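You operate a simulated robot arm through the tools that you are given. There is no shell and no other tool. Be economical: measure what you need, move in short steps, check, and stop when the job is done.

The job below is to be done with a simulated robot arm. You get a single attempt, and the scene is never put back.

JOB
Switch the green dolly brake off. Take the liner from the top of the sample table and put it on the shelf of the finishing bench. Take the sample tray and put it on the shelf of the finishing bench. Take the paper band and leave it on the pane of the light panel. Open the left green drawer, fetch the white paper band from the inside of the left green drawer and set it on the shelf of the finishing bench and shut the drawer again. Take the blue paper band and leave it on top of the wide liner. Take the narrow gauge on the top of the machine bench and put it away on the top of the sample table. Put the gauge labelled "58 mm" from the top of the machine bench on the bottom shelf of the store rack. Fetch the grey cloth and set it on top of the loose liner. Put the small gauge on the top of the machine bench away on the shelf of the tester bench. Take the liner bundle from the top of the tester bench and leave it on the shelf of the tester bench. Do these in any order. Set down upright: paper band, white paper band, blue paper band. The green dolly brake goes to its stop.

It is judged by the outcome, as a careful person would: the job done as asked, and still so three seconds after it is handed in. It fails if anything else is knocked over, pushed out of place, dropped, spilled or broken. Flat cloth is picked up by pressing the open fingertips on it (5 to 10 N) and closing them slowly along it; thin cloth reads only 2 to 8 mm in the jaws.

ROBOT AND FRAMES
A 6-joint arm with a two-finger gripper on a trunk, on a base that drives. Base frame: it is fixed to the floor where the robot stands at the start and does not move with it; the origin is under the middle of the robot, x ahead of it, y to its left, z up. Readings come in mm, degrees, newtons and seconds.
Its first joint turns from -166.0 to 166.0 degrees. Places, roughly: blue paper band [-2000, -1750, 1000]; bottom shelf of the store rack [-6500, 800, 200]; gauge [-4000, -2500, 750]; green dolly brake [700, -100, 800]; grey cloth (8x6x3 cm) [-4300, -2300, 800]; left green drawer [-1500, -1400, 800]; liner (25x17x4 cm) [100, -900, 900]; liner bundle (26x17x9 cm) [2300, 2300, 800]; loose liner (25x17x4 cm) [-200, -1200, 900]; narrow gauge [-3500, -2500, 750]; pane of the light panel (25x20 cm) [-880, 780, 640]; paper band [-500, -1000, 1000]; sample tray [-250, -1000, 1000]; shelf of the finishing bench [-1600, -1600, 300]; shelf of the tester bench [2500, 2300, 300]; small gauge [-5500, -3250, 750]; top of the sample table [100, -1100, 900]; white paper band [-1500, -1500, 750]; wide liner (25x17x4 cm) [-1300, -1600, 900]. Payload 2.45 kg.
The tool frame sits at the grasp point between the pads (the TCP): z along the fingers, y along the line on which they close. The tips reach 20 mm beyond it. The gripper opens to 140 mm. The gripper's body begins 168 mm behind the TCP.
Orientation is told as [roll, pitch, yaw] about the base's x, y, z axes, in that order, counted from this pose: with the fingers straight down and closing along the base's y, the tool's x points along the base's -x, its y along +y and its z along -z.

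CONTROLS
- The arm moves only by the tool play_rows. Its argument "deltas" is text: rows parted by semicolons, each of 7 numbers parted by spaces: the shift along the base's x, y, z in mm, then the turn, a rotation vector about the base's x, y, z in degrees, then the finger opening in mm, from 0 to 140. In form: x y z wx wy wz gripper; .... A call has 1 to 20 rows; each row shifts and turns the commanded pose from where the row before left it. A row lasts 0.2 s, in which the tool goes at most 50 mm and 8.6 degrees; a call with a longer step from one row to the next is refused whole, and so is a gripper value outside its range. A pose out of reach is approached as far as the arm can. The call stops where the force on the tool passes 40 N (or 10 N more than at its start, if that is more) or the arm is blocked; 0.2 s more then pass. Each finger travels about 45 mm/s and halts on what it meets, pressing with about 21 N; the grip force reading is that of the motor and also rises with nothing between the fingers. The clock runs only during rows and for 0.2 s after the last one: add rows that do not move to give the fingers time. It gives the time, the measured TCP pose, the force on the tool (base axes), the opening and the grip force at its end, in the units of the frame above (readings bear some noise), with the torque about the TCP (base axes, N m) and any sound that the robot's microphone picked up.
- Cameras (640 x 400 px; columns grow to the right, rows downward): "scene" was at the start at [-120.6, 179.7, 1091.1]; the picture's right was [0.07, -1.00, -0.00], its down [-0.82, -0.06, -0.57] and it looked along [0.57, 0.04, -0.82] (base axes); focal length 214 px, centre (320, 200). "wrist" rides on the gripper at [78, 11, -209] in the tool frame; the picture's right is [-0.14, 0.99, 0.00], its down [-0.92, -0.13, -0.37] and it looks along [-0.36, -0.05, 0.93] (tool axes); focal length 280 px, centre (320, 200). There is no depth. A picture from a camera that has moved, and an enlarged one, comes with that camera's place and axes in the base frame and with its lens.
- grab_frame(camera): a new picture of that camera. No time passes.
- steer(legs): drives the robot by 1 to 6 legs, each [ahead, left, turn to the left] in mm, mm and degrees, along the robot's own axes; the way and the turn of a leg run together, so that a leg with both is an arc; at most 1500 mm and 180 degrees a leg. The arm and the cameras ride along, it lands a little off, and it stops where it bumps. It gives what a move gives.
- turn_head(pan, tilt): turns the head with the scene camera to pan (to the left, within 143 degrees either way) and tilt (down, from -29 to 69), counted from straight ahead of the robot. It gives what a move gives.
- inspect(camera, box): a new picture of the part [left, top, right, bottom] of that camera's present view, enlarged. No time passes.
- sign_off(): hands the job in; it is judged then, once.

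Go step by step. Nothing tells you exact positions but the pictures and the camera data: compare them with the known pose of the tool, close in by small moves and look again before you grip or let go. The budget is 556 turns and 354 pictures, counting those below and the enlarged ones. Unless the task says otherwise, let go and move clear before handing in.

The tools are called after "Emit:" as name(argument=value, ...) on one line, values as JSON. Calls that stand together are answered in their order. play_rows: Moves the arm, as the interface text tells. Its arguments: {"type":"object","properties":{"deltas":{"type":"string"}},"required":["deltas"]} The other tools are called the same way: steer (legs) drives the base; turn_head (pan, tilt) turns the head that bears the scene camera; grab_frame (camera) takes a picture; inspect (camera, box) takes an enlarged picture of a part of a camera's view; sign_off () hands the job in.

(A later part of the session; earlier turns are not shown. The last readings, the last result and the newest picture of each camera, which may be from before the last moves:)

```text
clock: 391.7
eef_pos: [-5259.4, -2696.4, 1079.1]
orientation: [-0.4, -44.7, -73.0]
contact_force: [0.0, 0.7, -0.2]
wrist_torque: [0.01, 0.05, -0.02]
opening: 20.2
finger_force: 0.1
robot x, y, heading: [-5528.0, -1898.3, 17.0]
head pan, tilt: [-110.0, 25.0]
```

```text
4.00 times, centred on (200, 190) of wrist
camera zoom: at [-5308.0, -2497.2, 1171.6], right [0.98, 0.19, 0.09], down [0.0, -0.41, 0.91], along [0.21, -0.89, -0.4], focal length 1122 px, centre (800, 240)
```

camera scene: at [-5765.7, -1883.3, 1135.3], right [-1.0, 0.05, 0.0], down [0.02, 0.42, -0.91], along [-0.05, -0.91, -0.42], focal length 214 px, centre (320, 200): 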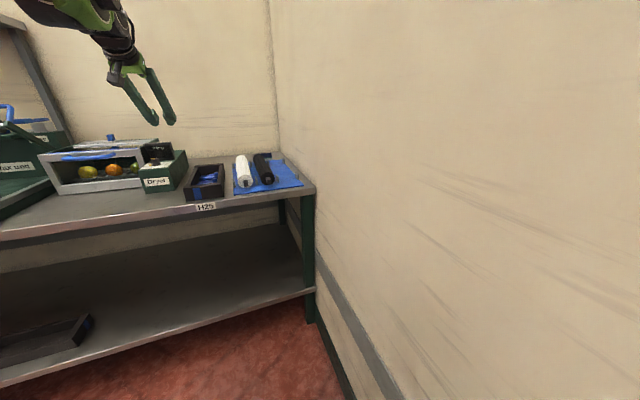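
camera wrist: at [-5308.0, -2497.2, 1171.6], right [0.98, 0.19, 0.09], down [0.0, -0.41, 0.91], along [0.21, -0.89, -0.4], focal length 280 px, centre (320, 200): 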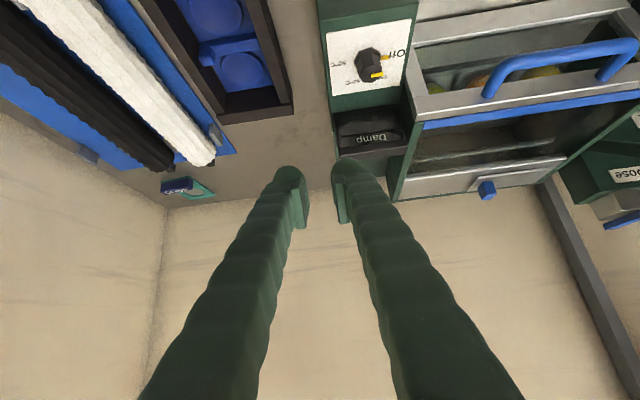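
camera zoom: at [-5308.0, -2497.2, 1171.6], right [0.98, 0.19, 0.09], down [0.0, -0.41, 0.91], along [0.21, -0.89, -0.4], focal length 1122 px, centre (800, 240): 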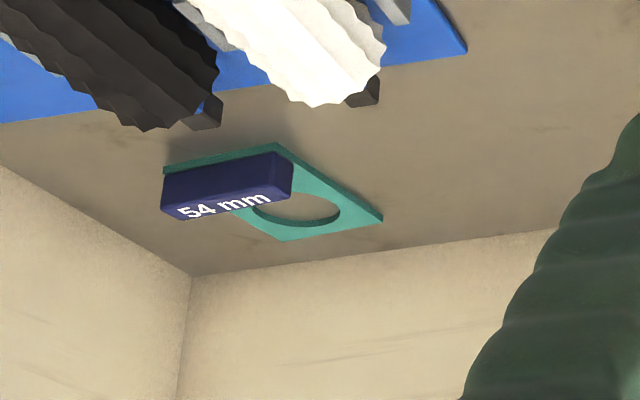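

Emit:
steer(legs=[[0, 0, 1], [-150, 0, 0], [0, -330, 0]])

Emit:
grab_frame(camera="wrist")

Emit:
grab_frame(camera="scene")

```text
clock: 395.2
eef_pos: [-5284.3, -3051.9, 1079.0]
orientation: [-0.4, -44.7, -71.9]
contact_force: [-0.1, -0.1, 0.3]
wrist_torque: [0.01, -0.01, 0.03]
opening: 20.1
finger_force: 0.1
robot x, y, heading: [-5566.0, -2267.1, 18.0]
head pan, tilt: [-110.0, 25.0]
```

```text
138 pictures are left
camera wrist: at [-5336.8, -2854.1, 1171.6], right [0.97, 0.21, 0.09], down [0.0, -0.41, 0.91], along [0.23, -0.89, -0.4], focal length 280 px, centre (320, 200)
```

wrist: 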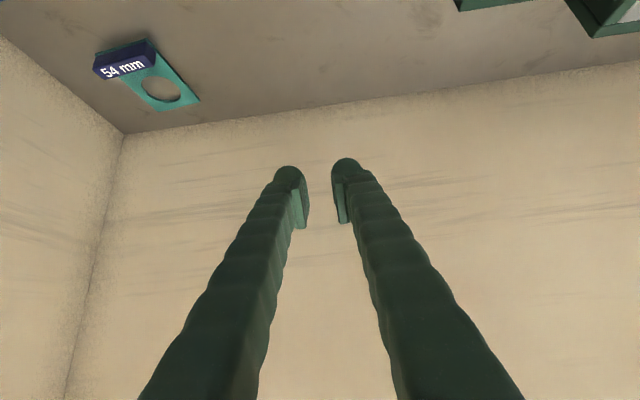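

```text
137 pictures are left
camera scene: at [-5804.8, -2247.9, 1135.3], right [-1.0, 0.03, 0.0], down [0.01, 0.42, -0.91], along [-0.03, -0.91, -0.42], focal length 214 px, centre (320, 200)
```

scene: 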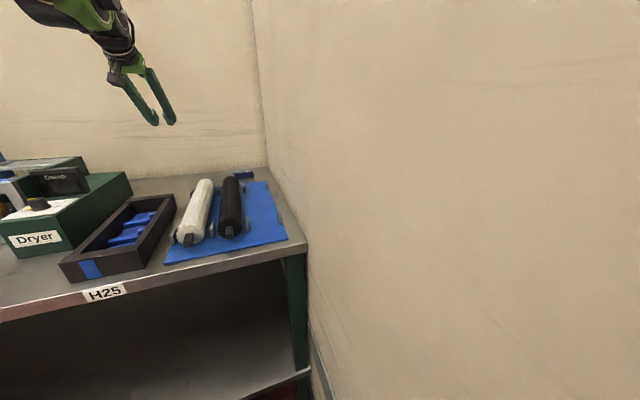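

Emit:
play_rows(deltas="-44 -14 -12 0 0 0 60;-44 -14 -12 0 0 0 90;-44 -14 -12 0 0 0 105;-44 -14 -12 0 0 0 105;-44 -14 -12 0 0 0 105;-6 18 -25 0 0 0 105;-6 18 -25 0 0 0 105")

Emit:
grab_frame(camera="wrist")

Emit:
grab_frame(camera="scene")

```text
clock: 396.8
eef_pos: [-5516.3, -3084.8, 969.2]
orientation: [-0.4, -44.9, -71.9]
contact_force: [0.9, -0.1, 0.2]
wrist_torque: [-0.01, 0.01, -0.01]
opening: 104.7
finger_force: 0.1
robot x, y, heading: [-5564.1, -2265.3, 18.3]
head pan, tilt: [-110.0, 25.0]
```

```text
136 pictures are left
camera wrist: at [-5568.8, -2888.5, 1061.6], right [0.97, 0.21, 0.09], down [0.0, -0.41, 0.91], along [0.23, -0.89, -0.4], focal length 280 px, centre (320, 200)
```

wrist: 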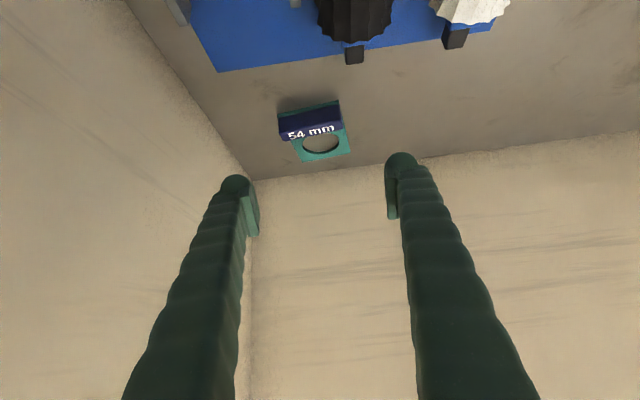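

```text
135 pictures are left
camera scene: at [-5804.9, -2248.0, 1135.3], right [-1.0, 0.03, 0.0], down [0.01, 0.42, -0.91], along [-0.03, -0.91, -0.42], focal length 214 px, centre (320, 200)
```

scene: 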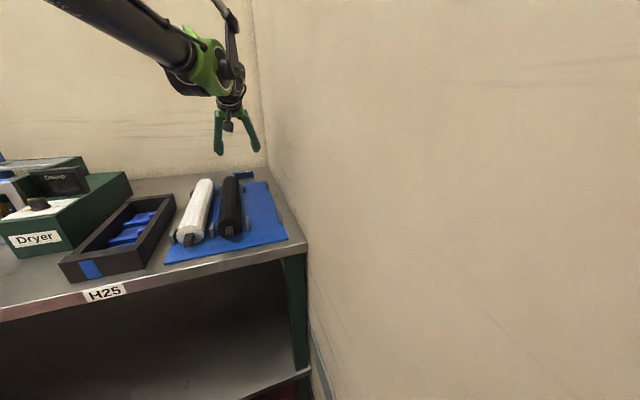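

Emit:
play_rows(deltas="2 -16 -28 0 0 0 105;2 -16 -28 0 0 0 105;3 -15 -28 0 0 0 105")

Emit:
grab_frame(camera="wrist")

```text
clock: 397.6
eef_pos: [-5510.4, -3132.3, 884.9]
orientation: [-0.4, -44.7, -71.9]
contact_force: [-0.2, -0.5, -0.1]
wrist_torque: [-0.03, -0.02, 0.01]
opening: 105.1
finger_force: 0.1
robot x, y, heading: [-5562.3, -2263.3, 18.1]
head pan, tilt: [-110.0, 25.0]
```

```text
134 pictures are left
camera wrist: at [-5562.0, -2935.1, 977.6], right [0.97, 0.21, 0.09], down [0.0, -0.41, 0.91], along [0.23, -0.89, -0.4], focal length 280 px, centre (320, 200)
```

wrist: 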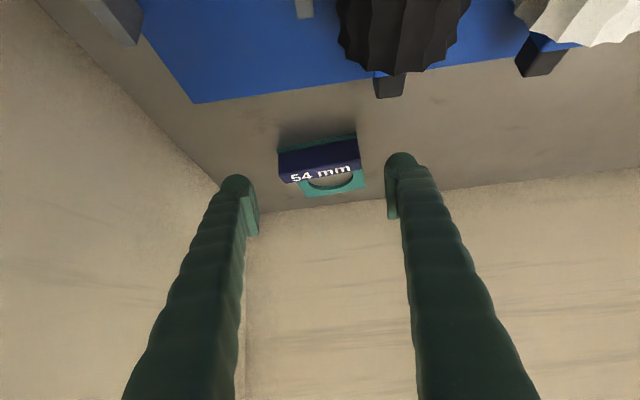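

Emit:
play_rows(deltas="1 -3 -10 0 0 0 105;1 -2 -8 0 0 0 105;0 0 -5 0 0 0 105")

Emit:
play_rows(deltas="0 0 0 0 0 0 92;0 0 0 0 0 0 80;0 0 0 0 0 0 65;0 0 0 0 0 0 50;0 0 0 0 0 0 50")

Emit:
grab_frame(camera="wrist")

```text
clock: 398.4
eef_pos: [-5507.5, -3138.1, 861.7]
orientation: [-0.4, -44.8, -71.9]
contact_force: [-0.4, 0.1, -0.1]
wrist_torque: [0.0, 0.01, -0.02]
opening: 105.0
finger_force: 0.1
robot x, y, heading: [-5563.8, -2264.7, 18.3]
head pan, tilt: [-110.0, 25.0]
```

```text
clock: 399.6
eef_pos: [-5508.0, -3138.3, 861.6]
orientation: [-0.4, -44.8, -71.9]
contact_force: [0.5, 0.0, 0.4]
wrist_torque: [0.01, -0.03, 0.04]
opening: 49.9
finger_force: 0.0
robot x, y, heading: [-5561.8, -2259.2, 18.2]
head pan, tilt: [-110.0, 25.0]
```

```text
133 pictures are left
camera wrist: at [-5559.8, -2940.0, 954.8], right [0.97, 0.21, 0.09], down [0.0, -0.41, 0.91], along [0.23, -0.89, -0.4], focal length 280 px, centre (320, 200)
```

wrist: 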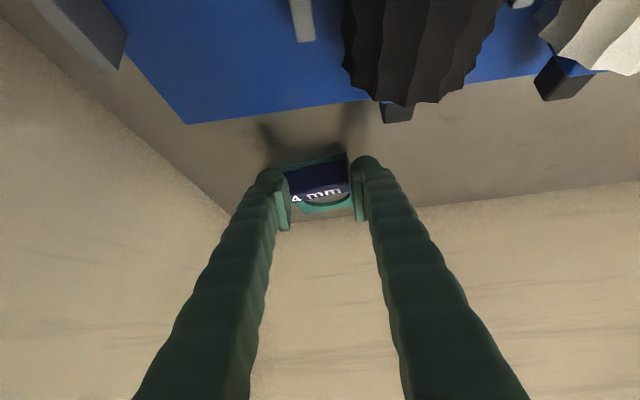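

Emit:
play_rows(deltas="0 0 3 0 0 0 70;0 0 0 0 0 0 90;0 0 0 0 0 0 105;0 0 -5 0 0 0 105;0 0 -5 0 0 0 105;0 0 -4 0 0 0 105;0 0 -3 0 0 0 105;0 0 -3 0 0 0 105")

```text
clock: 401.4
eef_pos: [-5508.0, -3137.6, 844.8]
orientation: [-0.4, -44.7, -71.8]
contact_force: [0.3, -0.5, 1.4]
wrist_torque: [0.02, -0.01, 0.0]
opening: 105.0
finger_force: 0.0
robot x, y, heading: [-5562.3, -2265.3, 18.1]
head pan, tilt: [-110.0, 25.0]
```

Emit:
play_rows(deltas="0 0 -3 0 0 0 105;0 0 -3 0 0 0 105;0 0 -2 0 0 0 105;0 0 -2 0 0 0 105")

```text
clock: 402.1
eef_pos: [-5505.7, -3138.3, 842.6]
orientation: [-0.2, -45.2, -72.1]
contact_force: [9.5, 16.7, 32.6]
wrist_torque: [0.54, -0.99, 0.18]
opening: 99.0
finger_force: 13.0
robot x, y, heading: [-5564.5, -2262.7, 17.9]
head pan, tilt: [-110.0, 25.0]
stopped in row 3: the force on the tool passed its limit at 46 N (the readings are from after the stop); the commanded pose is now the measured one
```

Emit:
play_rows(deltas="0 0 3 0 0 0 100;0 0 0 0 0 0 90;0 0 0 0 0 0 75;0 0 0 0 0 0 60;0 0 0 0 0 0 50;0 0 0 0 0 0 50")

Emit:
grab_frame(camera="wrist")

```text
clock: 403.5
eef_pos: [-5506.1, -3138.6, 844.5]
orientation: [-0.4, -45.1, -72.0]
contact_force: [14.6, 4.9, 23.0]
wrist_torque: [0.44, -1.21, -0.12]
opening: 60.6
finger_force: 8.8
robot x, y, heading: [-5566.3, -2261.3, 18.3]
head pan, tilt: [-110.0, 25.0]
```

```text
132 pictures are left
camera wrist: at [-5558.7, -2939.8, 935.9], right [0.97, 0.21, 0.09], down [0.0, -0.41, 0.91], along [0.23, -0.89, -0.4], focal length 280 px, centre (320, 200)
```

wrist: 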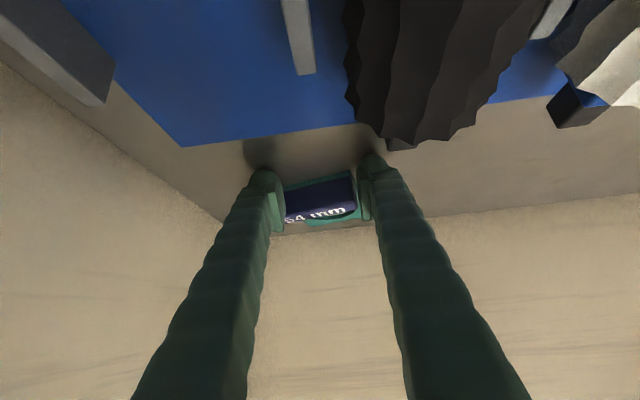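

Emit:
play_rows(deltas="0 0 1 0 0 0 40;0 0 0 0 0 0 40;0 0 0 0 0 0 40")

Emit:
inspect(camera="wrist", box=[220, 120, 420, 260])

```text
clock: 404.3
eef_pos: [-5508.6, -3138.1, 844.5]
orientation: [-0.4, -45.0, -72.0]
contact_force: [9.6, 3.9, 13.3]
wrist_torque: [0.28, -0.71, 0.03]
opening: 47.9
finger_force: 5.6
robot x, y, heading: [-5562.0, -2260.0, 18.0]
head pan, tilt: [-110.0, 25.0]
```

```text
2.86 times, centred on (320, 190) of wrist
camera zoom: at [-5560.3, -2940.2, 936.4], right [0.97, 0.21, 0.09], down [0.0, -0.41, 0.91], along [0.23, -0.89, -0.4], focal length 801 px, centre (320, 229)
```

zoom: 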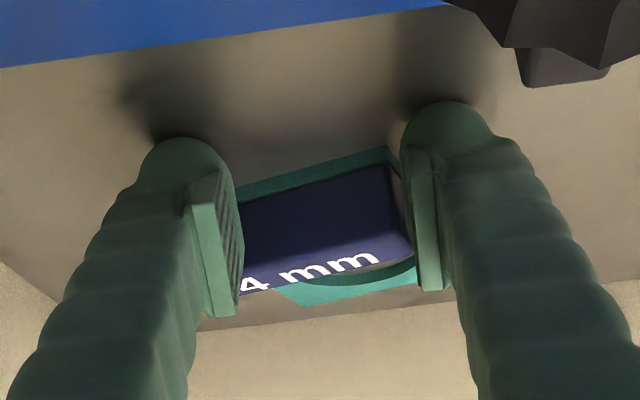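

Emit:
play_rows(deltas="0 0 12 0 0 0 70;0 0 10 0 0 0 95;0 0 10 0 0 0 110;0 0 0 0 0 0 110")

Emit:
grab_frame(camera="wrist")

Emit:
inspect(camera="wrist", box=[220, 100, 420, 240])

```text
clock: 405.3
eef_pos: [-5509.0, -3139.6, 876.1]
orientation: [-0.3, -45.0, -72.1]
contact_force: [-0.1, 0.5, 0.9]
wrist_torque: [0.01, 0.03, 0.06]
opening: 110.1
finger_force: 0.1
robot x, y, heading: [-5566.9, -2264.0, 18.0]
head pan, tilt: [-110.0, 25.0]
```

```text
130 pictures are left
camera wrist: at [-5560.2, -2940.8, 968.3], right [0.97, 0.21, 0.09], down [0.0, -0.41, 0.91], along [0.23, -0.89, -0.4], focal length 280 px, centre (320, 200)
```

wrist: 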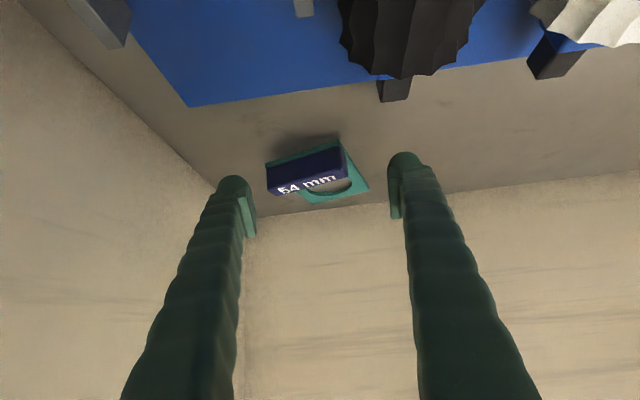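

```text
2.86 times, centred on (320, 170) of wrist
camera zoom: at [-5560.2, -2940.8, 968.3], right [0.97, 0.21, 0.09], down [0.0, -0.41, 0.91], along [0.23, -0.89, -0.4], focal length 801 px, centre (320, 286)
```

zoom: 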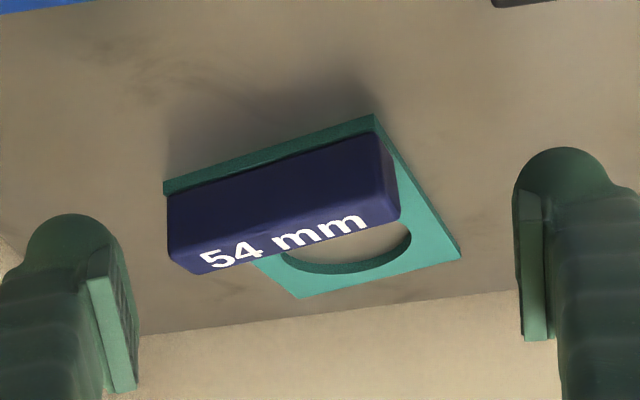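

Emit:
play_rows(deltas="-5 -6 3 0 0 8.5 104;-5 -7 0 0 0 8.5 104;0 0 -10 0 0 0 104")

Emit:
inspect(camera="wrist", box=[200, 100, 440, 260])

```text
clock: 406.1
eef_pos: [-5519.4, -3152.0, 868.5]
orientation: [-0.3, -45.0, -55.0]
contact_force: [0.4, -0.1, 0.2]
wrist_torque: [-0.02, 0.02, 0.0]
opening: 103.7
finger_force: 0.0
robot x, y, heading: [-5566.2, -2266.6, 18.3]
head pan, tilt: [-110.0, 25.0]
```

```text
2.50 times, centred on (320, 180) of wrist
camera zoom: at [-5625.7, -2977.2, 960.6], right [0.87, 0.49, 0.09], down [0.12, -0.39, 0.91], along [0.48, -0.78, -0.4], focal length 701 px, centre (320, 250)
```

zoom: 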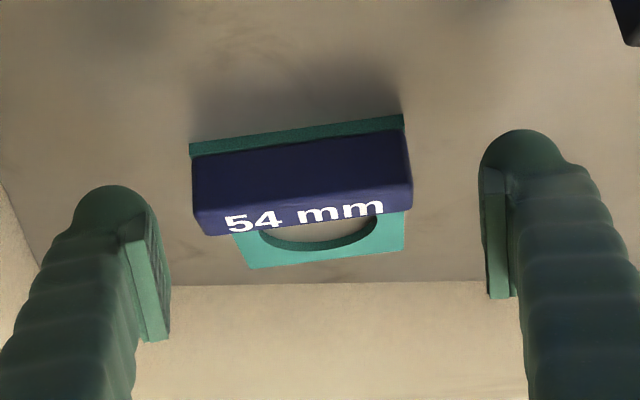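

Emit:
play_rows(deltas="-5.5 -4 -8 0 0 0 102;0 0 -6 0 0 0 102;0 0 -4 0 0 0 102;0 0 -3 0 0 0 102;0 0 -3 0 0 0 102;0 0 -2 0 0 0 102")

Emit:
inspect(camera="wrist", box=[200, 100, 440, 260])

```text
clock: 407.5
eef_pos: [-5523.5, -3156.9, 842.9]
orientation: [-0.3, -45.0, -55.1]
contact_force: [-0.1, 0.2, -0.3]
wrist_torque: [0.03, 0.02, -0.04]
opening: 102.2
finger_force: 0.1
robot x, y, heading: [-5567.0, -2262.5, 18.2]
head pan, tilt: [-110.0, 25.0]
```

```text
2.50 times, centred on (320, 180) of wrist
camera zoom: at [-5631.1, -2981.4, 935.1], right [0.87, 0.48, 0.09], down [0.12, -0.39, 0.91], along [0.48, -0.78, -0.4], focal length 701 px, centre (320, 250)
```

zoom: 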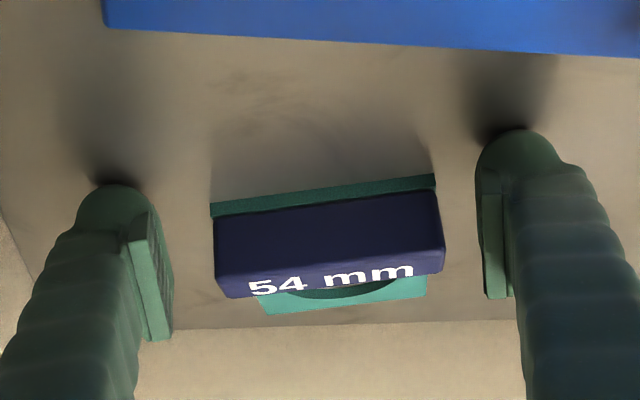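

Emit:
play_rows(deltas="0 0 1 0 0 0 90;0 0 0.5 0 0 0 78;0 0 0 0 0 0 65;0 0 0 0 0 0 50;0 0 0 0 0 0 50")

Emit:
inspect(camera="wrist", box=[200, 100, 440, 260])

```text
clock: 408.7
eef_pos: [-5524.3, -3156.7, 844.8]
orientation: [-0.4, -45.0, -55.1]
contact_force: [0.2, -0.1, -0.2]
wrist_torque: [-0.01, -0.01, 0.01]
opening: 76.8
finger_force: 21.4
robot x, y, heading: [-5566.4, -2261.8, 18.1]
head pan, tilt: [-110.0, 25.0]
```

```text
2.50 times, centred on (320, 180) of wrist
camera zoom: at [-5630.9, -2981.1, 936.5], right [0.87, 0.48, 0.09], down [0.12, -0.39, 0.91], along [0.48, -0.78, -0.4], focal length 701 px, centre (320, 250)
```

zoom: 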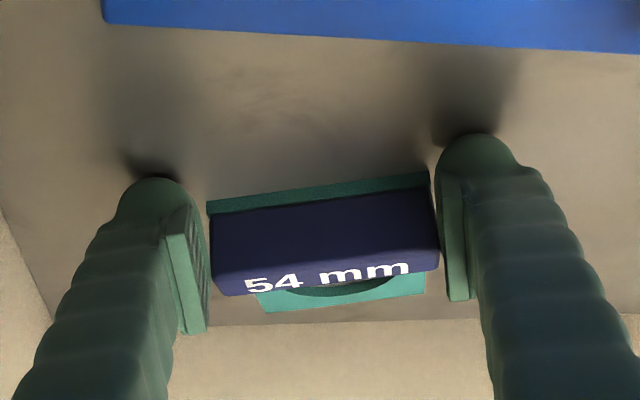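

Gripped at 77 mm. Lift and check.

Emit:
play_rows(deltas="0 0 8 0 0 0 50;0 0 20 0 0 0 50;0 0 35 0 0 0 50;0 0 40 0 0 0 50;-12 38 20 0 0 0 50;-14 44 10 0 0 0 50;-14 44 10 0 0 -5 50")

Emit:
grab_frame(camera="wrist")

```text
clock: 410.3
eef_pos: [-5563.5, -3030.4, 987.5]
orientation: [-0.4, -45.0, -60.0]
contact_force: [1.0, -0.2, -0.5]
wrist_torque: [0.08, -0.01, 0.05]
opening: 76.7
finger_force: 20.5
robot x, y, heading: [-5565.4, -2262.9, 18.1]
head pan, tilt: [-110.0, 25.0]
```

```text
125 pictures are left
camera wrist: at [-5654.8, -2846.4, 1080.0], right [0.91, 0.41, 0.09], down [0.09, -0.4, 0.91], along [0.41, -0.82, -0.4], focal length 280 px, centre (320, 200)
```

wrist: 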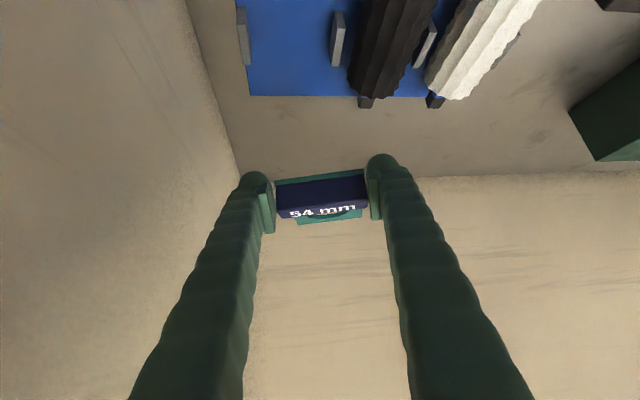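

Emit:
play_rows(deltas="-12 36 20 0 0 0 50;-12 36 25 0 0 0 50;-12 36 25 0 0 0 50;-10 30 25 0 0 0 50")

Emit:
steer(legs=[[0, 470, 0], [1500, 0, 0], [1500, 0, 0]])

```text
clock: 411.3
eef_pos: [-5609.2, -2892.2, 1083.3]
orientation: [-0.3, -45.0, -60.0]
contact_force: [-1.0, -0.8, -0.9]
wrist_torque: [0.05, -0.02, -0.02]
opening: 76.7
finger_force: 20.8
robot x, y, heading: [-5561.6, -2262.0, 18.3]
head pan, tilt: [-110.0, 25.0]
```

```text
clock: 428.2
eef_pos: [-2904.6, -1497.4, 1082.6]
orientation: [-0.3, -45.0, -60.8]
contact_force: [1.2, -0.4, -1.1]
wrist_torque: [-0.01, 0.0, -0.02]
opening: 76.6
finger_force: 20.9
robot x, y, heading: [-2851.2, -872.7, 17.2]
head pan, tilt: [-110.0, 25.0]
```

Emit:
steer(legs=[[0, -40, 0.8], [1500, 0, 0], [1400, 0, 0]])

Emit:
turn_head(pan=10, tilt=35)

Emit:
grab_frame(camera="scene")

```text
clock: 442.7
eef_pos: [-134.2, -647.3, 1082.6]
orientation: [-0.4, -45.0, -59.6]
contact_force: [-0.2, 0.8, 0.5]
wrist_torque: [0.01, 0.02, 0.01]
opening: 76.5
finger_force: 21.3
robot x, y, heading: [-93.9, -18.3, 18.2]
head pan, tilt: [-110.0, 25.0]
```

```text
clock: 444.7
eef_pos: [-134.0, -646.7, 1082.6]
orientation: [-0.4, -45.0, -59.6]
contact_force: [0.6, -0.4, -0.9]
wrist_torque: [0.03, 0.02, 0.0]
opening: 76.7
finger_force: 21.0
robot x, y, heading: [-95.7, -17.5, 18.2]
head pan, tilt: [10.0, 35.0]
```

```text
124 pictures are left
camera scene: at [-253.6, 129.7, 1119.5], right [0.48, -0.88, 0.0], down [-0.5, -0.27, -0.82], along [0.72, 0.39, -0.57], focal length 214 px, centre (320, 200)
```

scene: 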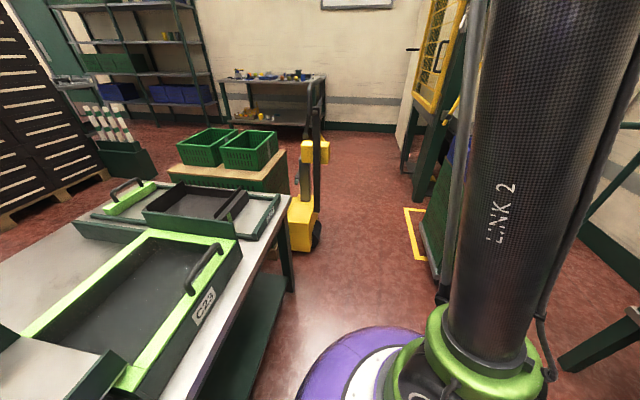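

Emit:
turn_head(pan=60, tilt=25)

Emit:
steer(legs=[[808, 69, 0], [757, 383, 0], [0, 0, 90]])

Emit:
turn_head(pan=-60, tilt=25)

Emit:
grab_frame(camera="scene")

```text
clock: 445.8
eef_pos: [-133.6, -645.1, 1082.5]
orientation: [-0.2, -45.0, -59.7]
contact_force: [-0.8, -1.2, -0.2]
wrist_torque: [-0.02, 0.03, 0.01]
opening: 76.6
finger_force: 21.4
robot x, y, heading: [-92.7, -19.3, 18.3]
head pan, tilt: [60.0, 25.0]
```

```text
clock: 451.0
eef_pos: [647.6, -298.3, 1083.2]
orientation: [-0.3, -45.0, -58.0]
contact_force: [-1.4, 1.4, -0.5]
wrist_torque: [-0.01, -0.04, 0.04]
opening: 76.6
finger_force: 21.0
robot x, y, heading: [669.7, 330.6, 20.1]
head pan, tilt: [60.0, 25.0]
stopped in leg 2: the robot was blocked; the commanded pose is now the measured one
```

```text
clock: 453.0
eef_pos: [648.7, -297.8, 1083.1]
orientation: [-0.3, -45.0, -58.1]
contact_force: [-0.8, 0.2, -1.1]
wrist_torque: [0.03, 0.01, 0.04]
opening: 76.5
finger_force: 20.8
robot x, y, heading: [668.0, 331.6, 20.0]
head pan, tilt: [-60.0, 25.0]
```

```text
123 pictures are left
camera scene: at [500.5, 370.8, 1135.3], right [-0.64, -0.77, 0.0], down [-0.32, 0.27, -0.91], along [0.69, -0.58, -0.42], focal length 214 px, centre (320, 200)
```

scene: 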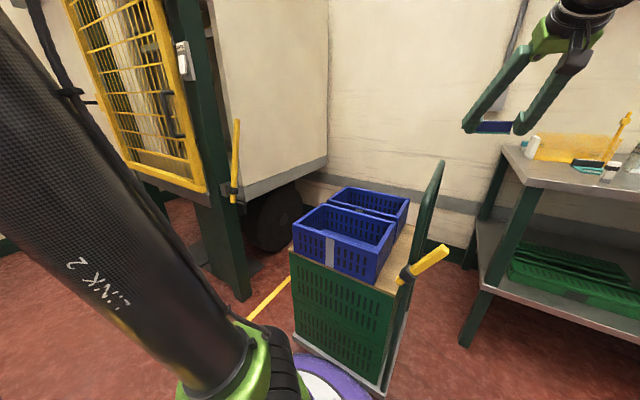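

Emit:
steer(legs=[[-7, -21, 0], [89, -20, 0], [95, 0, 0], [114, 22, 0], [206, 127, 0]])

```text
clock: 457.4
eef_pos: [1081.8, -24.7, 1081.8]
orientation: [-0.3, -45.0, -58.2]
contact_force: [-0.1, 0.2, -0.3]
wrist_torque: [0.01, 0.04, -0.02]
opening: 76.5
finger_force: 21.4
robot x, y, heading: [1103.5, 600.0, 20.1]
head pan, tilt: [-60.0, 25.0]
```

Emit:
steer(legs=[[241, 232, 0], [0, 0, 88]])

Emit:
turn_head(pan=-60, tilt=25)

Emit:
grab_frame(camera="scene")

Emit:
turn_head(pan=120, tilt=35)

Emit:
grab_frame(camera="scene")

```text
clock: 463.4
eef_pos: [1879.4, 870.5, 1082.1]
orientation: [-0.4, -45.1, 31.0]
contact_force: [-0.4, 0.4, 0.3]
wrist_torque: [0.0, 0.02, 0.05]
opening: 49.7
finger_force: 0.1
robot x, y, heading: [1253.5, 904.5, 109.0]
head pan, tilt: [-60.0, 25.0]
```

```text
clock: 464.0
eef_pos: [1879.4, 870.4, 1083.2]
orientation: [-0.3, -45.0, 31.0]
contact_force: [0.1, 0.7, 0.5]
wrist_torque: [0.02, 0.0, 0.03]
opening: 50.0
finger_force: 0.0
robot x, y, heading: [1253.0, 902.4, 109.0]
head pan, tilt: [-60.0, 25.0]
```

```text
122 pictures are left
camera scene: at [1205.6, 735.9, 1135.3], right [0.76, -0.65, 0.0], down [-0.28, -0.32, -0.91], along [0.59, 0.69, -0.42], focal length 214 px, centre (320, 200)
```

scene: 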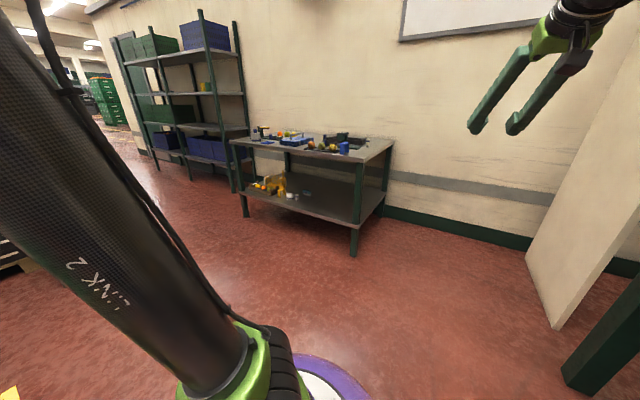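

```text
clock: 466.7
eef_pos: [1879.8, 870.2, 1083.3]
orientation: [-0.3, -45.1, 31.0]
contact_force: [0.9, 0.7, -0.4]
wrist_torque: [0.02, 0.04, 0.01]
opening: 50.1
finger_force: 0.0
robot x, y, heading: [1246.7, 903.9, 109.0]
head pan, tilt: [120.0, 35.0]
```

```text
121 pictures are left
camera scene: at [1087.6, 599.7, 1119.5], right [-0.76, 0.66, 0.0], down [0.38, 0.43, -0.82], along [-0.54, -0.62, -0.57], focal length 214 px, centre (320, 200)
```

scene: 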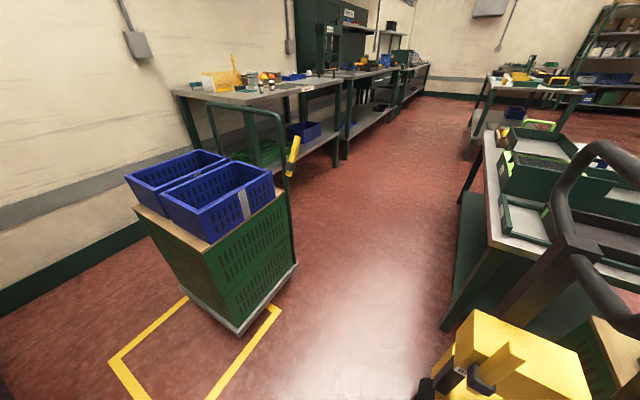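

Emit:
turn_head(pan=-120, tilt=45)

Emit:
grab_frame(camera="scene")

Emit:
turn_head(pan=-85, tilt=50)

Emit:
grab_frame(camera="scene")

```text
clock: 470.1
eef_pos: [1878.8, 870.7, 1082.5]
orientation: [-0.2, -45.0, 31.0]
contact_force: [0.8, -0.1, -0.1]
wrist_torque: [0.0, 0.0, 0.01]
opening: 49.8
finger_force: 0.1
robot x, y, heading: [1251.7, 905.8, 109.1]
head pan, tilt: [-120.0, 45.0]
```

```text
120 pictures are left
camera scene: at [1225.1, 650.9, 1104.7], right [-0.19, -0.98, 0.0], down [-0.69, 0.13, -0.71], along [0.69, -0.13, -0.71], focal length 214 px, centre (320, 200)
```

scene: 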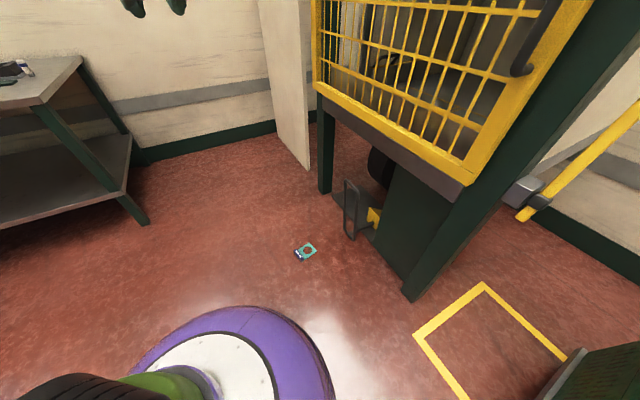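

```text
clock: 471.1
eef_pos: [1877.9, 869.9, 1082.2]
orientation: [-0.3, -45.0, 31.0]
contact_force: [0.9, 0.3, 1.0]
wrist_torque: [0.01, 0.02, 0.01]
opening: 50.1
finger_force: 0.1
robot x, y, heading: [1250.2, 905.3, 109.1]
head pan, tilt: [-85.0, 50.0]
```

```text
119 pictures are left
camera scene: at [1215.6, 697.6, 1097.8], right [0.41, -0.91, 0.0], down [-0.7, -0.31, -0.64], along [0.59, 0.26, -0.77], focal length 214 px, centre (320, 200)
```

scene: 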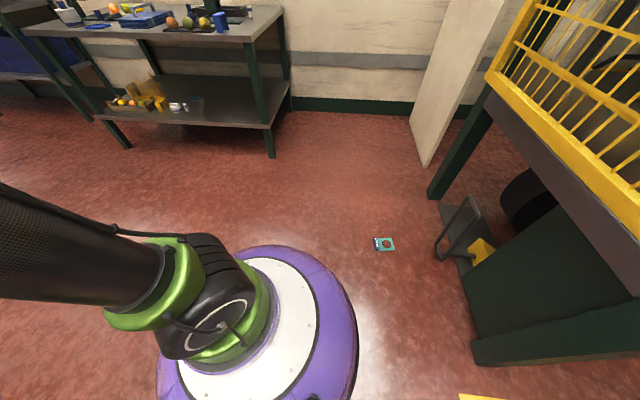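

Emit:
inspect(camera="scene", box=[344, 219, 424, 269])

```text
8.00 times, centred on (384, 244) of scene
camera zoom: at [1215.6, 697.6, 1097.8], right [0.41, -0.91, 0.0], down [-0.7, -0.31, -0.64], along [0.59, 0.26, -0.77], focal length 1716 px, centre (-192, -152)
```

zoom: 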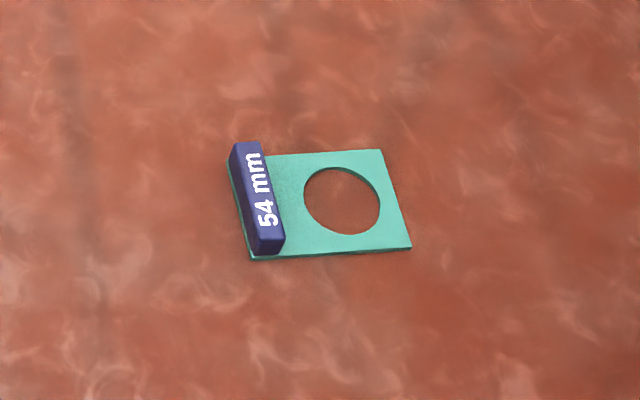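

Emit:
steer(legs=[[694, -434, 0], [0, 0, -86]])

Emit:
turn_head(pan=-90, tilt=45)

Emit:
grab_frame(camera="scene")

```text
clock: 479.1
eef_pos: [1461.4, 1077.6, 1083.1]
orientation: [-0.3, -45.0, -53.6]
contact_force: [-0.5, -0.5, 0.4]
wrist_torque: [0.01, 0.0, 0.01]
opening: 50.2
finger_force: 0.1
robot x, y, heading: [1434.6, 1707.5, 24.7]
head pan, tilt: [-85.0, 50.0]
```

```text
clock: 479.7
eef_pos: [1462.3, 1077.3, 1082.2]
orientation: [-0.4, -45.1, -53.6]
contact_force: [-0.2, 0.2, -0.1]
wrist_torque: [0.0, -0.01, 0.0]
opening: 49.6
finger_force: 0.1
robot x, y, heading: [1432.5, 1705.8, 24.5]
head pan, tilt: [-90.0, 45.0]
```

```text
117 pictures are left
camera scene: at [1220.7, 1712.4, 1104.7], right [-0.91, -0.42, 0.0], down [-0.29, 0.64, -0.71], along [0.29, -0.64, -0.71], focal length 214 px, centre (320, 200)
```

scene: 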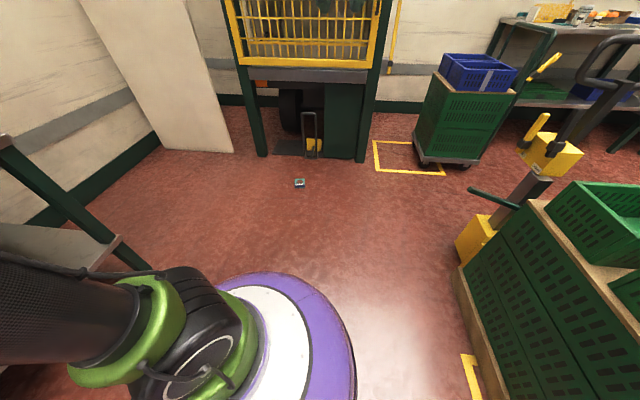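

Emit:
play_rows(deltas="20.2 -7.6 -41.6 0 0 -6.7 105;20.2 -7.6 -41.6 0 0 -6.7 105;20.2 -7.6 -41.6 0 0 0 105;20.2 -7.6 -41.6 0 0 0 105;20.2 -7.6 -41.6 0 0 0 105;20.2 -7.6 -41.6 0 0 0 105;20.2 -7.6 -41.6 0 0 0 105;20.2 -7.6 -41.6 0 0 0 105;20.2 -7.6 -41.6 0 0 0 105;20.2 -7.6 -41.6 0 0 0 105;20.2 -7.6 -41.6 0 0 0 105;20.2 -7.6 -41.6 0 0 0 105;20.2 -7.6 -41.6 0 0 0 105")

Emit:
grab_frame(camera="wrist")

```text
clock: 482.5
eef_pos: [1724.4, 981.1, 541.9]
orientation: [-0.3, -44.9, -67.0]
contact_force: [-0.4, 0.7, 0.3]
wrist_torque: [0.02, -0.03, -0.03]
opening: 105.0
finger_force: 0.1
robot x, y, heading: [1435.2, 1704.9, 24.4]
head pan, tilt: [-90.0, 45.0]
```

```text
116 pictures are left
camera wrist: at [1655.3, 1172.5, 633.3], right [0.95, 0.29, 0.09], down [0.04, -0.41, 0.91], along [0.31, -0.86, -0.4], focal length 280 px, centre (320, 200)
```

wrist: 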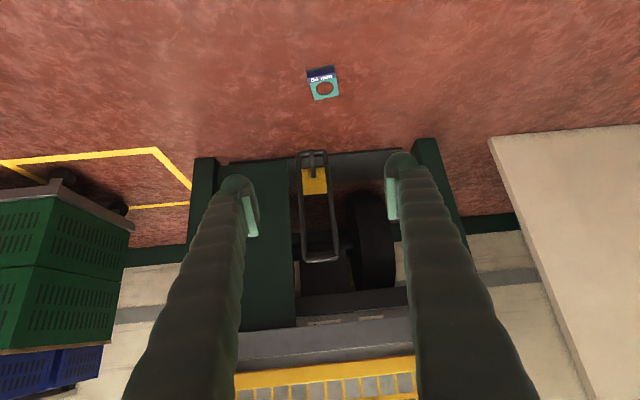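

Emit:
play_rows(deltas="11.5 -27 -39 0 0 0 105;11.5 -27 -39 0 0 0 105;11.5 -27 -39 0 0 0 105;11.5 -27 -39 0 0 0 105;11.5 -27 -39 0 0 0 105;11.5 -27 -39 0 0 0 105;11.5 -27 -39 0 0 0 105;11.5 -27 -39 0 0 0 105;11.5 -27 -39 0 0 0 105;11.5 -27 -39 0 0 0 105")

Emit:
grab_frame(camera="wrist")

```text
clock: 484.7
eef_pos: [1838.9, 708.1, 152.4]
orientation: [-0.4, -45.0, -67.0]
contact_force: [0.4, -0.7, 0.4]
wrist_torque: [0.0, 0.01, -0.02]
opening: 104.8
finger_force: 0.0
robot x, y, heading: [1432.5, 1708.7, 24.6]
head pan, tilt: [-90.0, 45.0]
```

```text
115 pictures are left
camera wrist: at [1769.6, 901.2, 244.5], right [0.95, 0.29, 0.09], down [0.04, -0.41, 0.91], along [0.31, -0.86, -0.4], focal length 280 px, centre (320, 200)
```

wrist: 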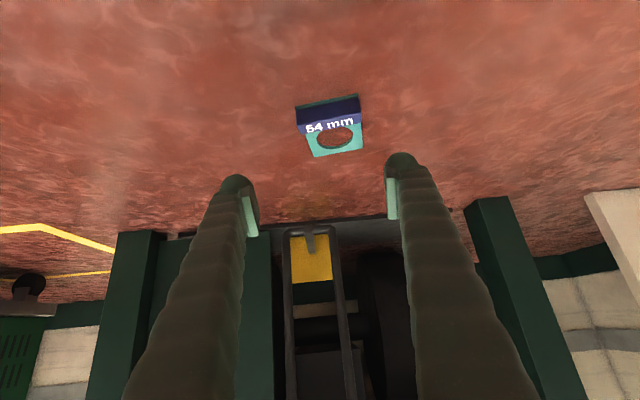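

Emit:
play_rows(deltas="9.2 -9.7 -28 0 0 2.5 103;9.2 -9.7 -28 0 0 0 103;9.2 -9.7 -28 0 0 0 103;9 -9.5 -15 0 0 0 103")

Emit:
grab_frame(camera="wrist")

```text
clock: 485.7
eef_pos: [1867.3, 685.3, 92.9]
orientation: [-0.3, -45.0, -64.5]
contact_force: [-0.3, 0.2, 0.6]
wrist_torque: [0.01, -0.03, 0.02]
opening: 103.1
finger_force: 0.1
out of reach, approached as far as the arm can: row 3, 4
robot x, y, heading: [1434.1, 1704.4, 24.5]
head pan, tilt: [-90.0, 45.0]
```

```text
114 pictures are left
camera wrist: at [1790.3, 875.8, 184.8], right [0.94, 0.34, 0.09], down [0.05, -0.41, 0.91], along [0.34, -0.85, -0.4], focal length 280 px, centre (320, 200)
```

wrist: 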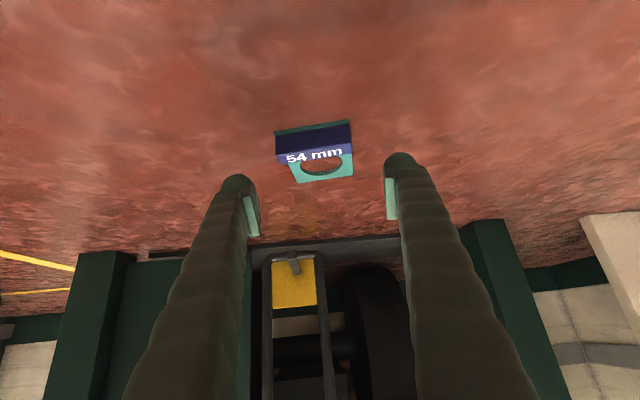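

Emit:
steer(legs=[[0, 90, 0]])

Emit:
play_rows(deltas="14 -30 -15 0 0 0 103;14 -30 -20 0 0 0 103;14 -30 -15 0 0 0 103")

Emit:
grab_frame(camera="wrist")

```text
clock: 486.9
eef_pos: [1830.1, 769.4, 93.5]
orientation: [-0.3, -45.0, -64.5]
contact_force: [-0.5, -0.9, 0.7]
wrist_torque: [-0.01, 0.02, 0.02]
opening: 103.0
finger_force: 0.1
robot x, y, heading: [1397.0, 1789.2, 24.7]
head pan, tilt: [-90.0, 45.0]
```

```text
clock: 487.6
eef_pos: [1857.0, 719.4, 121.3]
orientation: [-0.4, -45.0, -64.4]
contact_force: [0.9, -0.8, -0.1]
wrist_torque: [0.01, 0.0, 0.02]
opening: 103.0
finger_force: 0.0
out of reach, approached as far as the arm can: row 1, 2, 3
robot x, y, heading: [1397.0, 1790.2, 24.9]
head pan, tilt: [-90.0, 45.0]
```

```text
113 pictures are left
camera wrist: at [1780.0, 909.0, 213.7], right [0.94, 0.34, 0.09], down [0.06, -0.41, 0.91], along [0.34, -0.85, -0.4], focal length 280 px, centre (320, 200)
```

wrist: 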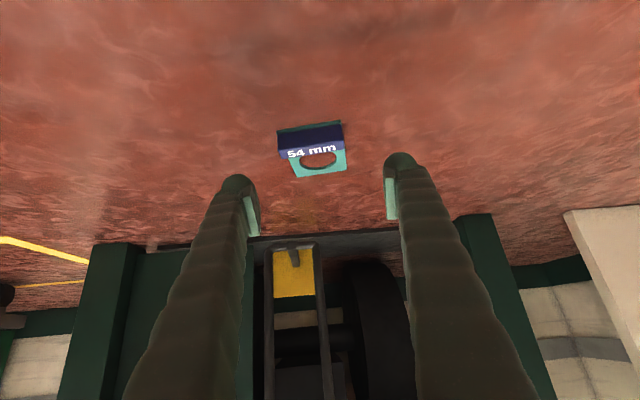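

Emit:
play_rows(deltas="-17 36 20 7.5 3.6 0 103;-17 36 20 7.5 3.6 0 103;-17 36 20 7.5 3.6 0 103;-17 36 20 0 0 0 103;-17 36 0 0 0 0 103")

Emit:
steer(legs=[[0, -240, 0]])

Emit:
grab_frame(camera="wrist")

```text
clock: 488.9
eef_pos: [1769.9, 899.4, 200.5]
orientation: [-0.4, -20.1, -64.4]
contact_force: [0.2, 0.3, 0.6]
wrist_torque: [-0.01, 0.0, 0.02]
opening: 103.1
finger_force: 0.1
robot x, y, heading: [1395.6, 1789.6, 24.6]
head pan, tilt: [-90.0, 45.0]
```

```text
clock: 490.6
eef_pos: [1873.3, 679.8, 199.2]
orientation: [-0.3, -20.0, -64.3]
contact_force: [0.0, -0.1, 0.0]
wrist_torque: [-0.01, -0.03, 0.0]
opening: 103.1
finger_force: 0.0
robot x, y, heading: [1494.7, 1569.1, 24.5]
head pan, tilt: [-90.0, 45.0]
```

```text
112 pictures are left
camera wrist: at [1820.7, 816.9, 369.2], right [0.95, 0.31, 0.04], down [0.21, -0.72, 0.66], along [0.24, -0.62, -0.75], focal length 280 px, centre (320, 200)
```

wrist: 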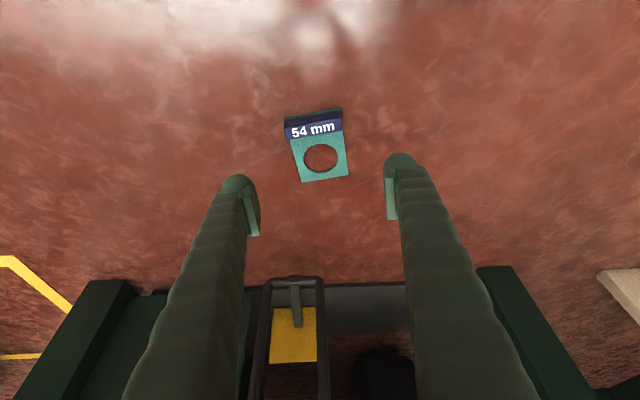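

Emit:
play_rows(deltas="1 -4 -45 0 0 0 103;1 -5 -45 0 0 0 103;1.5 -5 -40 0 0 0 103;1.5 -5 -20 0 0 0 103")

Emit:
inspect(camera="wrist", box=[200, 100, 440, 260])

```text
clock: 491.6
eef_pos: [1877.8, 659.7, 49.7]
orientation: [-0.4, -20.0, -64.2]
contact_force: [-0.8, -0.1, -0.2]
wrist_torque: [-0.01, -0.02, -0.01]
opening: 103.0
finger_force: 0.1
robot x, y, heading: [1499.7, 1566.2, 24.3]
head pan, tilt: [-90.0, 45.0]
```

```text
2.50 times, centred on (320, 180) of wrist
camera zoom: at [1825.4, 798.1, 219.4], right [0.95, 0.31, 0.04], down [0.21, -0.72, 0.66], along [0.24, -0.62, -0.75], focal length 701 px, centre (320, 250)
```

zoom: 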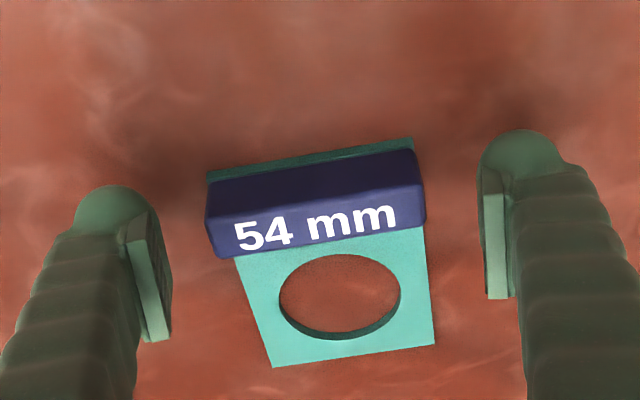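

Emit:
play_rows(deltas="-2.7 -1.3 -10 0 0 0 103;0 0 -6 0 0 0 103;0 0 -4 0 0 0 103;0 0 -3 0 0 0 103;0 0 -3 0 0 0 103")

```text
clock: 492.8
eef_pos: [1874.9, 659.6, 24.7]
orientation: [-0.5, -20.0, -64.3]
contact_force: [0.5, 1.2, -0.2]
wrist_torque: [-0.02, -0.02, -0.03]
opening: 103.0
finger_force: 0.0
robot x, y, heading: [1500.1, 1567.7, 24.6]
head pan, tilt: [-90.0, 45.0]
```

Emit:
play_rows(deltas="0 0 -1 0 0 0 92;0 0 0 0 0 0 80;0 0 0 0 0 0 65;0 0 0 0 0 0 50;0 0 0 0 0 0 50")

Emit:
inspect(camera="wrist", box=[200, 100, 440, 260])

```text
clock: 494.0
eef_pos: [1875.2, 658.5, 23.5]
orientation: [-0.4, -19.9, -64.3]
contact_force: [0.6, -0.5, 1.7]
wrist_torque: [0.03, 0.03, 0.03]
opening: 77.7
finger_force: 20.7
robot x, y, heading: [1495.4, 1570.2, 24.8]
head pan, tilt: [-90.0, 45.0]
```

```text
2.50 times, centred on (320, 180) of wrist
camera zoom: at [1822.9, 796.7, 192.4], right [0.95, 0.31, 0.04], down [0.21, -0.72, 0.66], along [0.24, -0.62, -0.75], focal length 701 px, centre (320, 250)
```

zoom: 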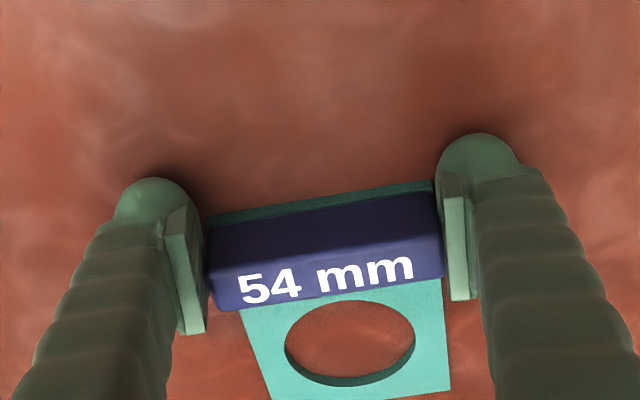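

Emit:
play_rows(deltas="0 0 8 0 0 0 40;0 0 20 0 0 0 40;-8 17 42 0 0 0 40;-8 17 42 0 0 0 40;-8 17 42 0 0 0 40;-8 17 42 0 0 0 40;-8 17 42 0 0 0 40;-8 17 42 0 0 0 40;-8 17 42 0 0 0 40;-8 17 42 0 0 0 40;-8 17 42 0 0 0 40;-8 17 42 0 0 0 40;-16 36 20 0 0 0 40;-18 41 0 0 0 0 40;-18 41 0 0 0 0 40;-18 41 0 0 0 0 40;-18 41 0 0 0 0 40")

Emit:
grab_frame(camera="wrist")

```text
clock: 497.6
eef_pos: [1708.4, 1028.7, 491.1]
orientation: [-0.3, -19.9, -64.3]
contact_force: [-0.8, -0.3, -0.6]
wrist_torque: [0.03, -0.01, 0.01]
opening: 77.6
finger_force: 21.1
robot x, y, heading: [1494.7, 1571.1, 24.3]
head pan, tilt: [-90.0, 45.0]
```

```text
109 pictures are left
camera wrist: at [1655.5, 1167.2, 660.3], right [0.95, 0.31, 0.04], down [0.21, -0.72, 0.66], along [0.24, -0.62, -0.75], focal length 280 px, centre (320, 200)
```

wrist: 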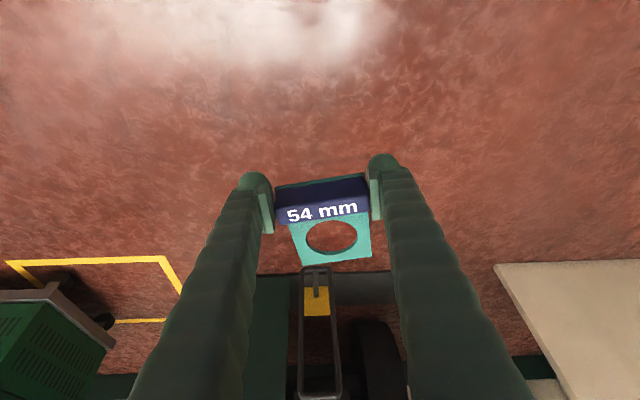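

Emit:
steer(legs=[[0, 0, 42], [0, 0, 41.5]])

Emit:
grab_frame(camera="scene")

Emit:
grab_frame(camera="wrist")

```text
clock: 501.9
eef_pos: [2058.0, 1714.3, 490.3]
orientation: [-0.5, -20.0, 18.9]
contact_force: [-0.4, -0.2, -0.2]
wrist_torque: [0.04, 0.03, 0.01]
opening: 77.5
finger_force: 21.0
robot x, y, heading: [1500.7, 1570.0, 108.0]
head pan, tilt: [-90.0, 45.0]
```

```text
108 pictures are left
camera scene: at [1464.9, 1358.8, 1104.7], right [0.31, -0.95, 0.0], down [-0.67, -0.22, -0.71], along [0.67, 0.22, -0.71], focal length 214 px, centre (320, 200)
```

scene: 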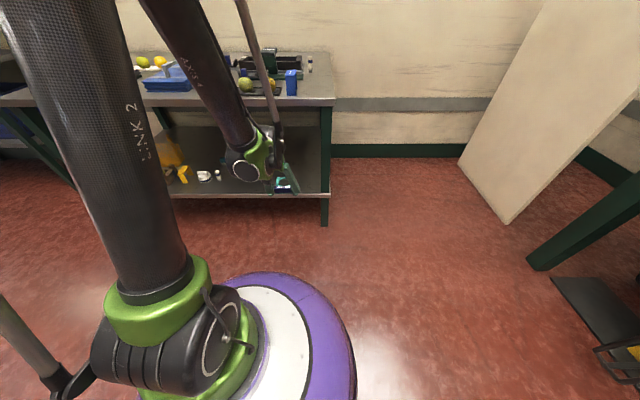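

```text
107 pictures are left
camera wrist: at [1916.0, 1679.7, 660.4], right [-0.2, 0.98, 0.04], down [0.74, 0.12, 0.66], along [0.64, 0.16, -0.75], focal length 280 px, centre (320, 200)
```

wrist: 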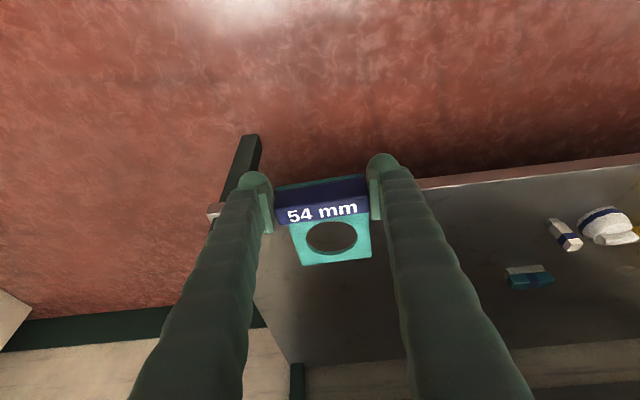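

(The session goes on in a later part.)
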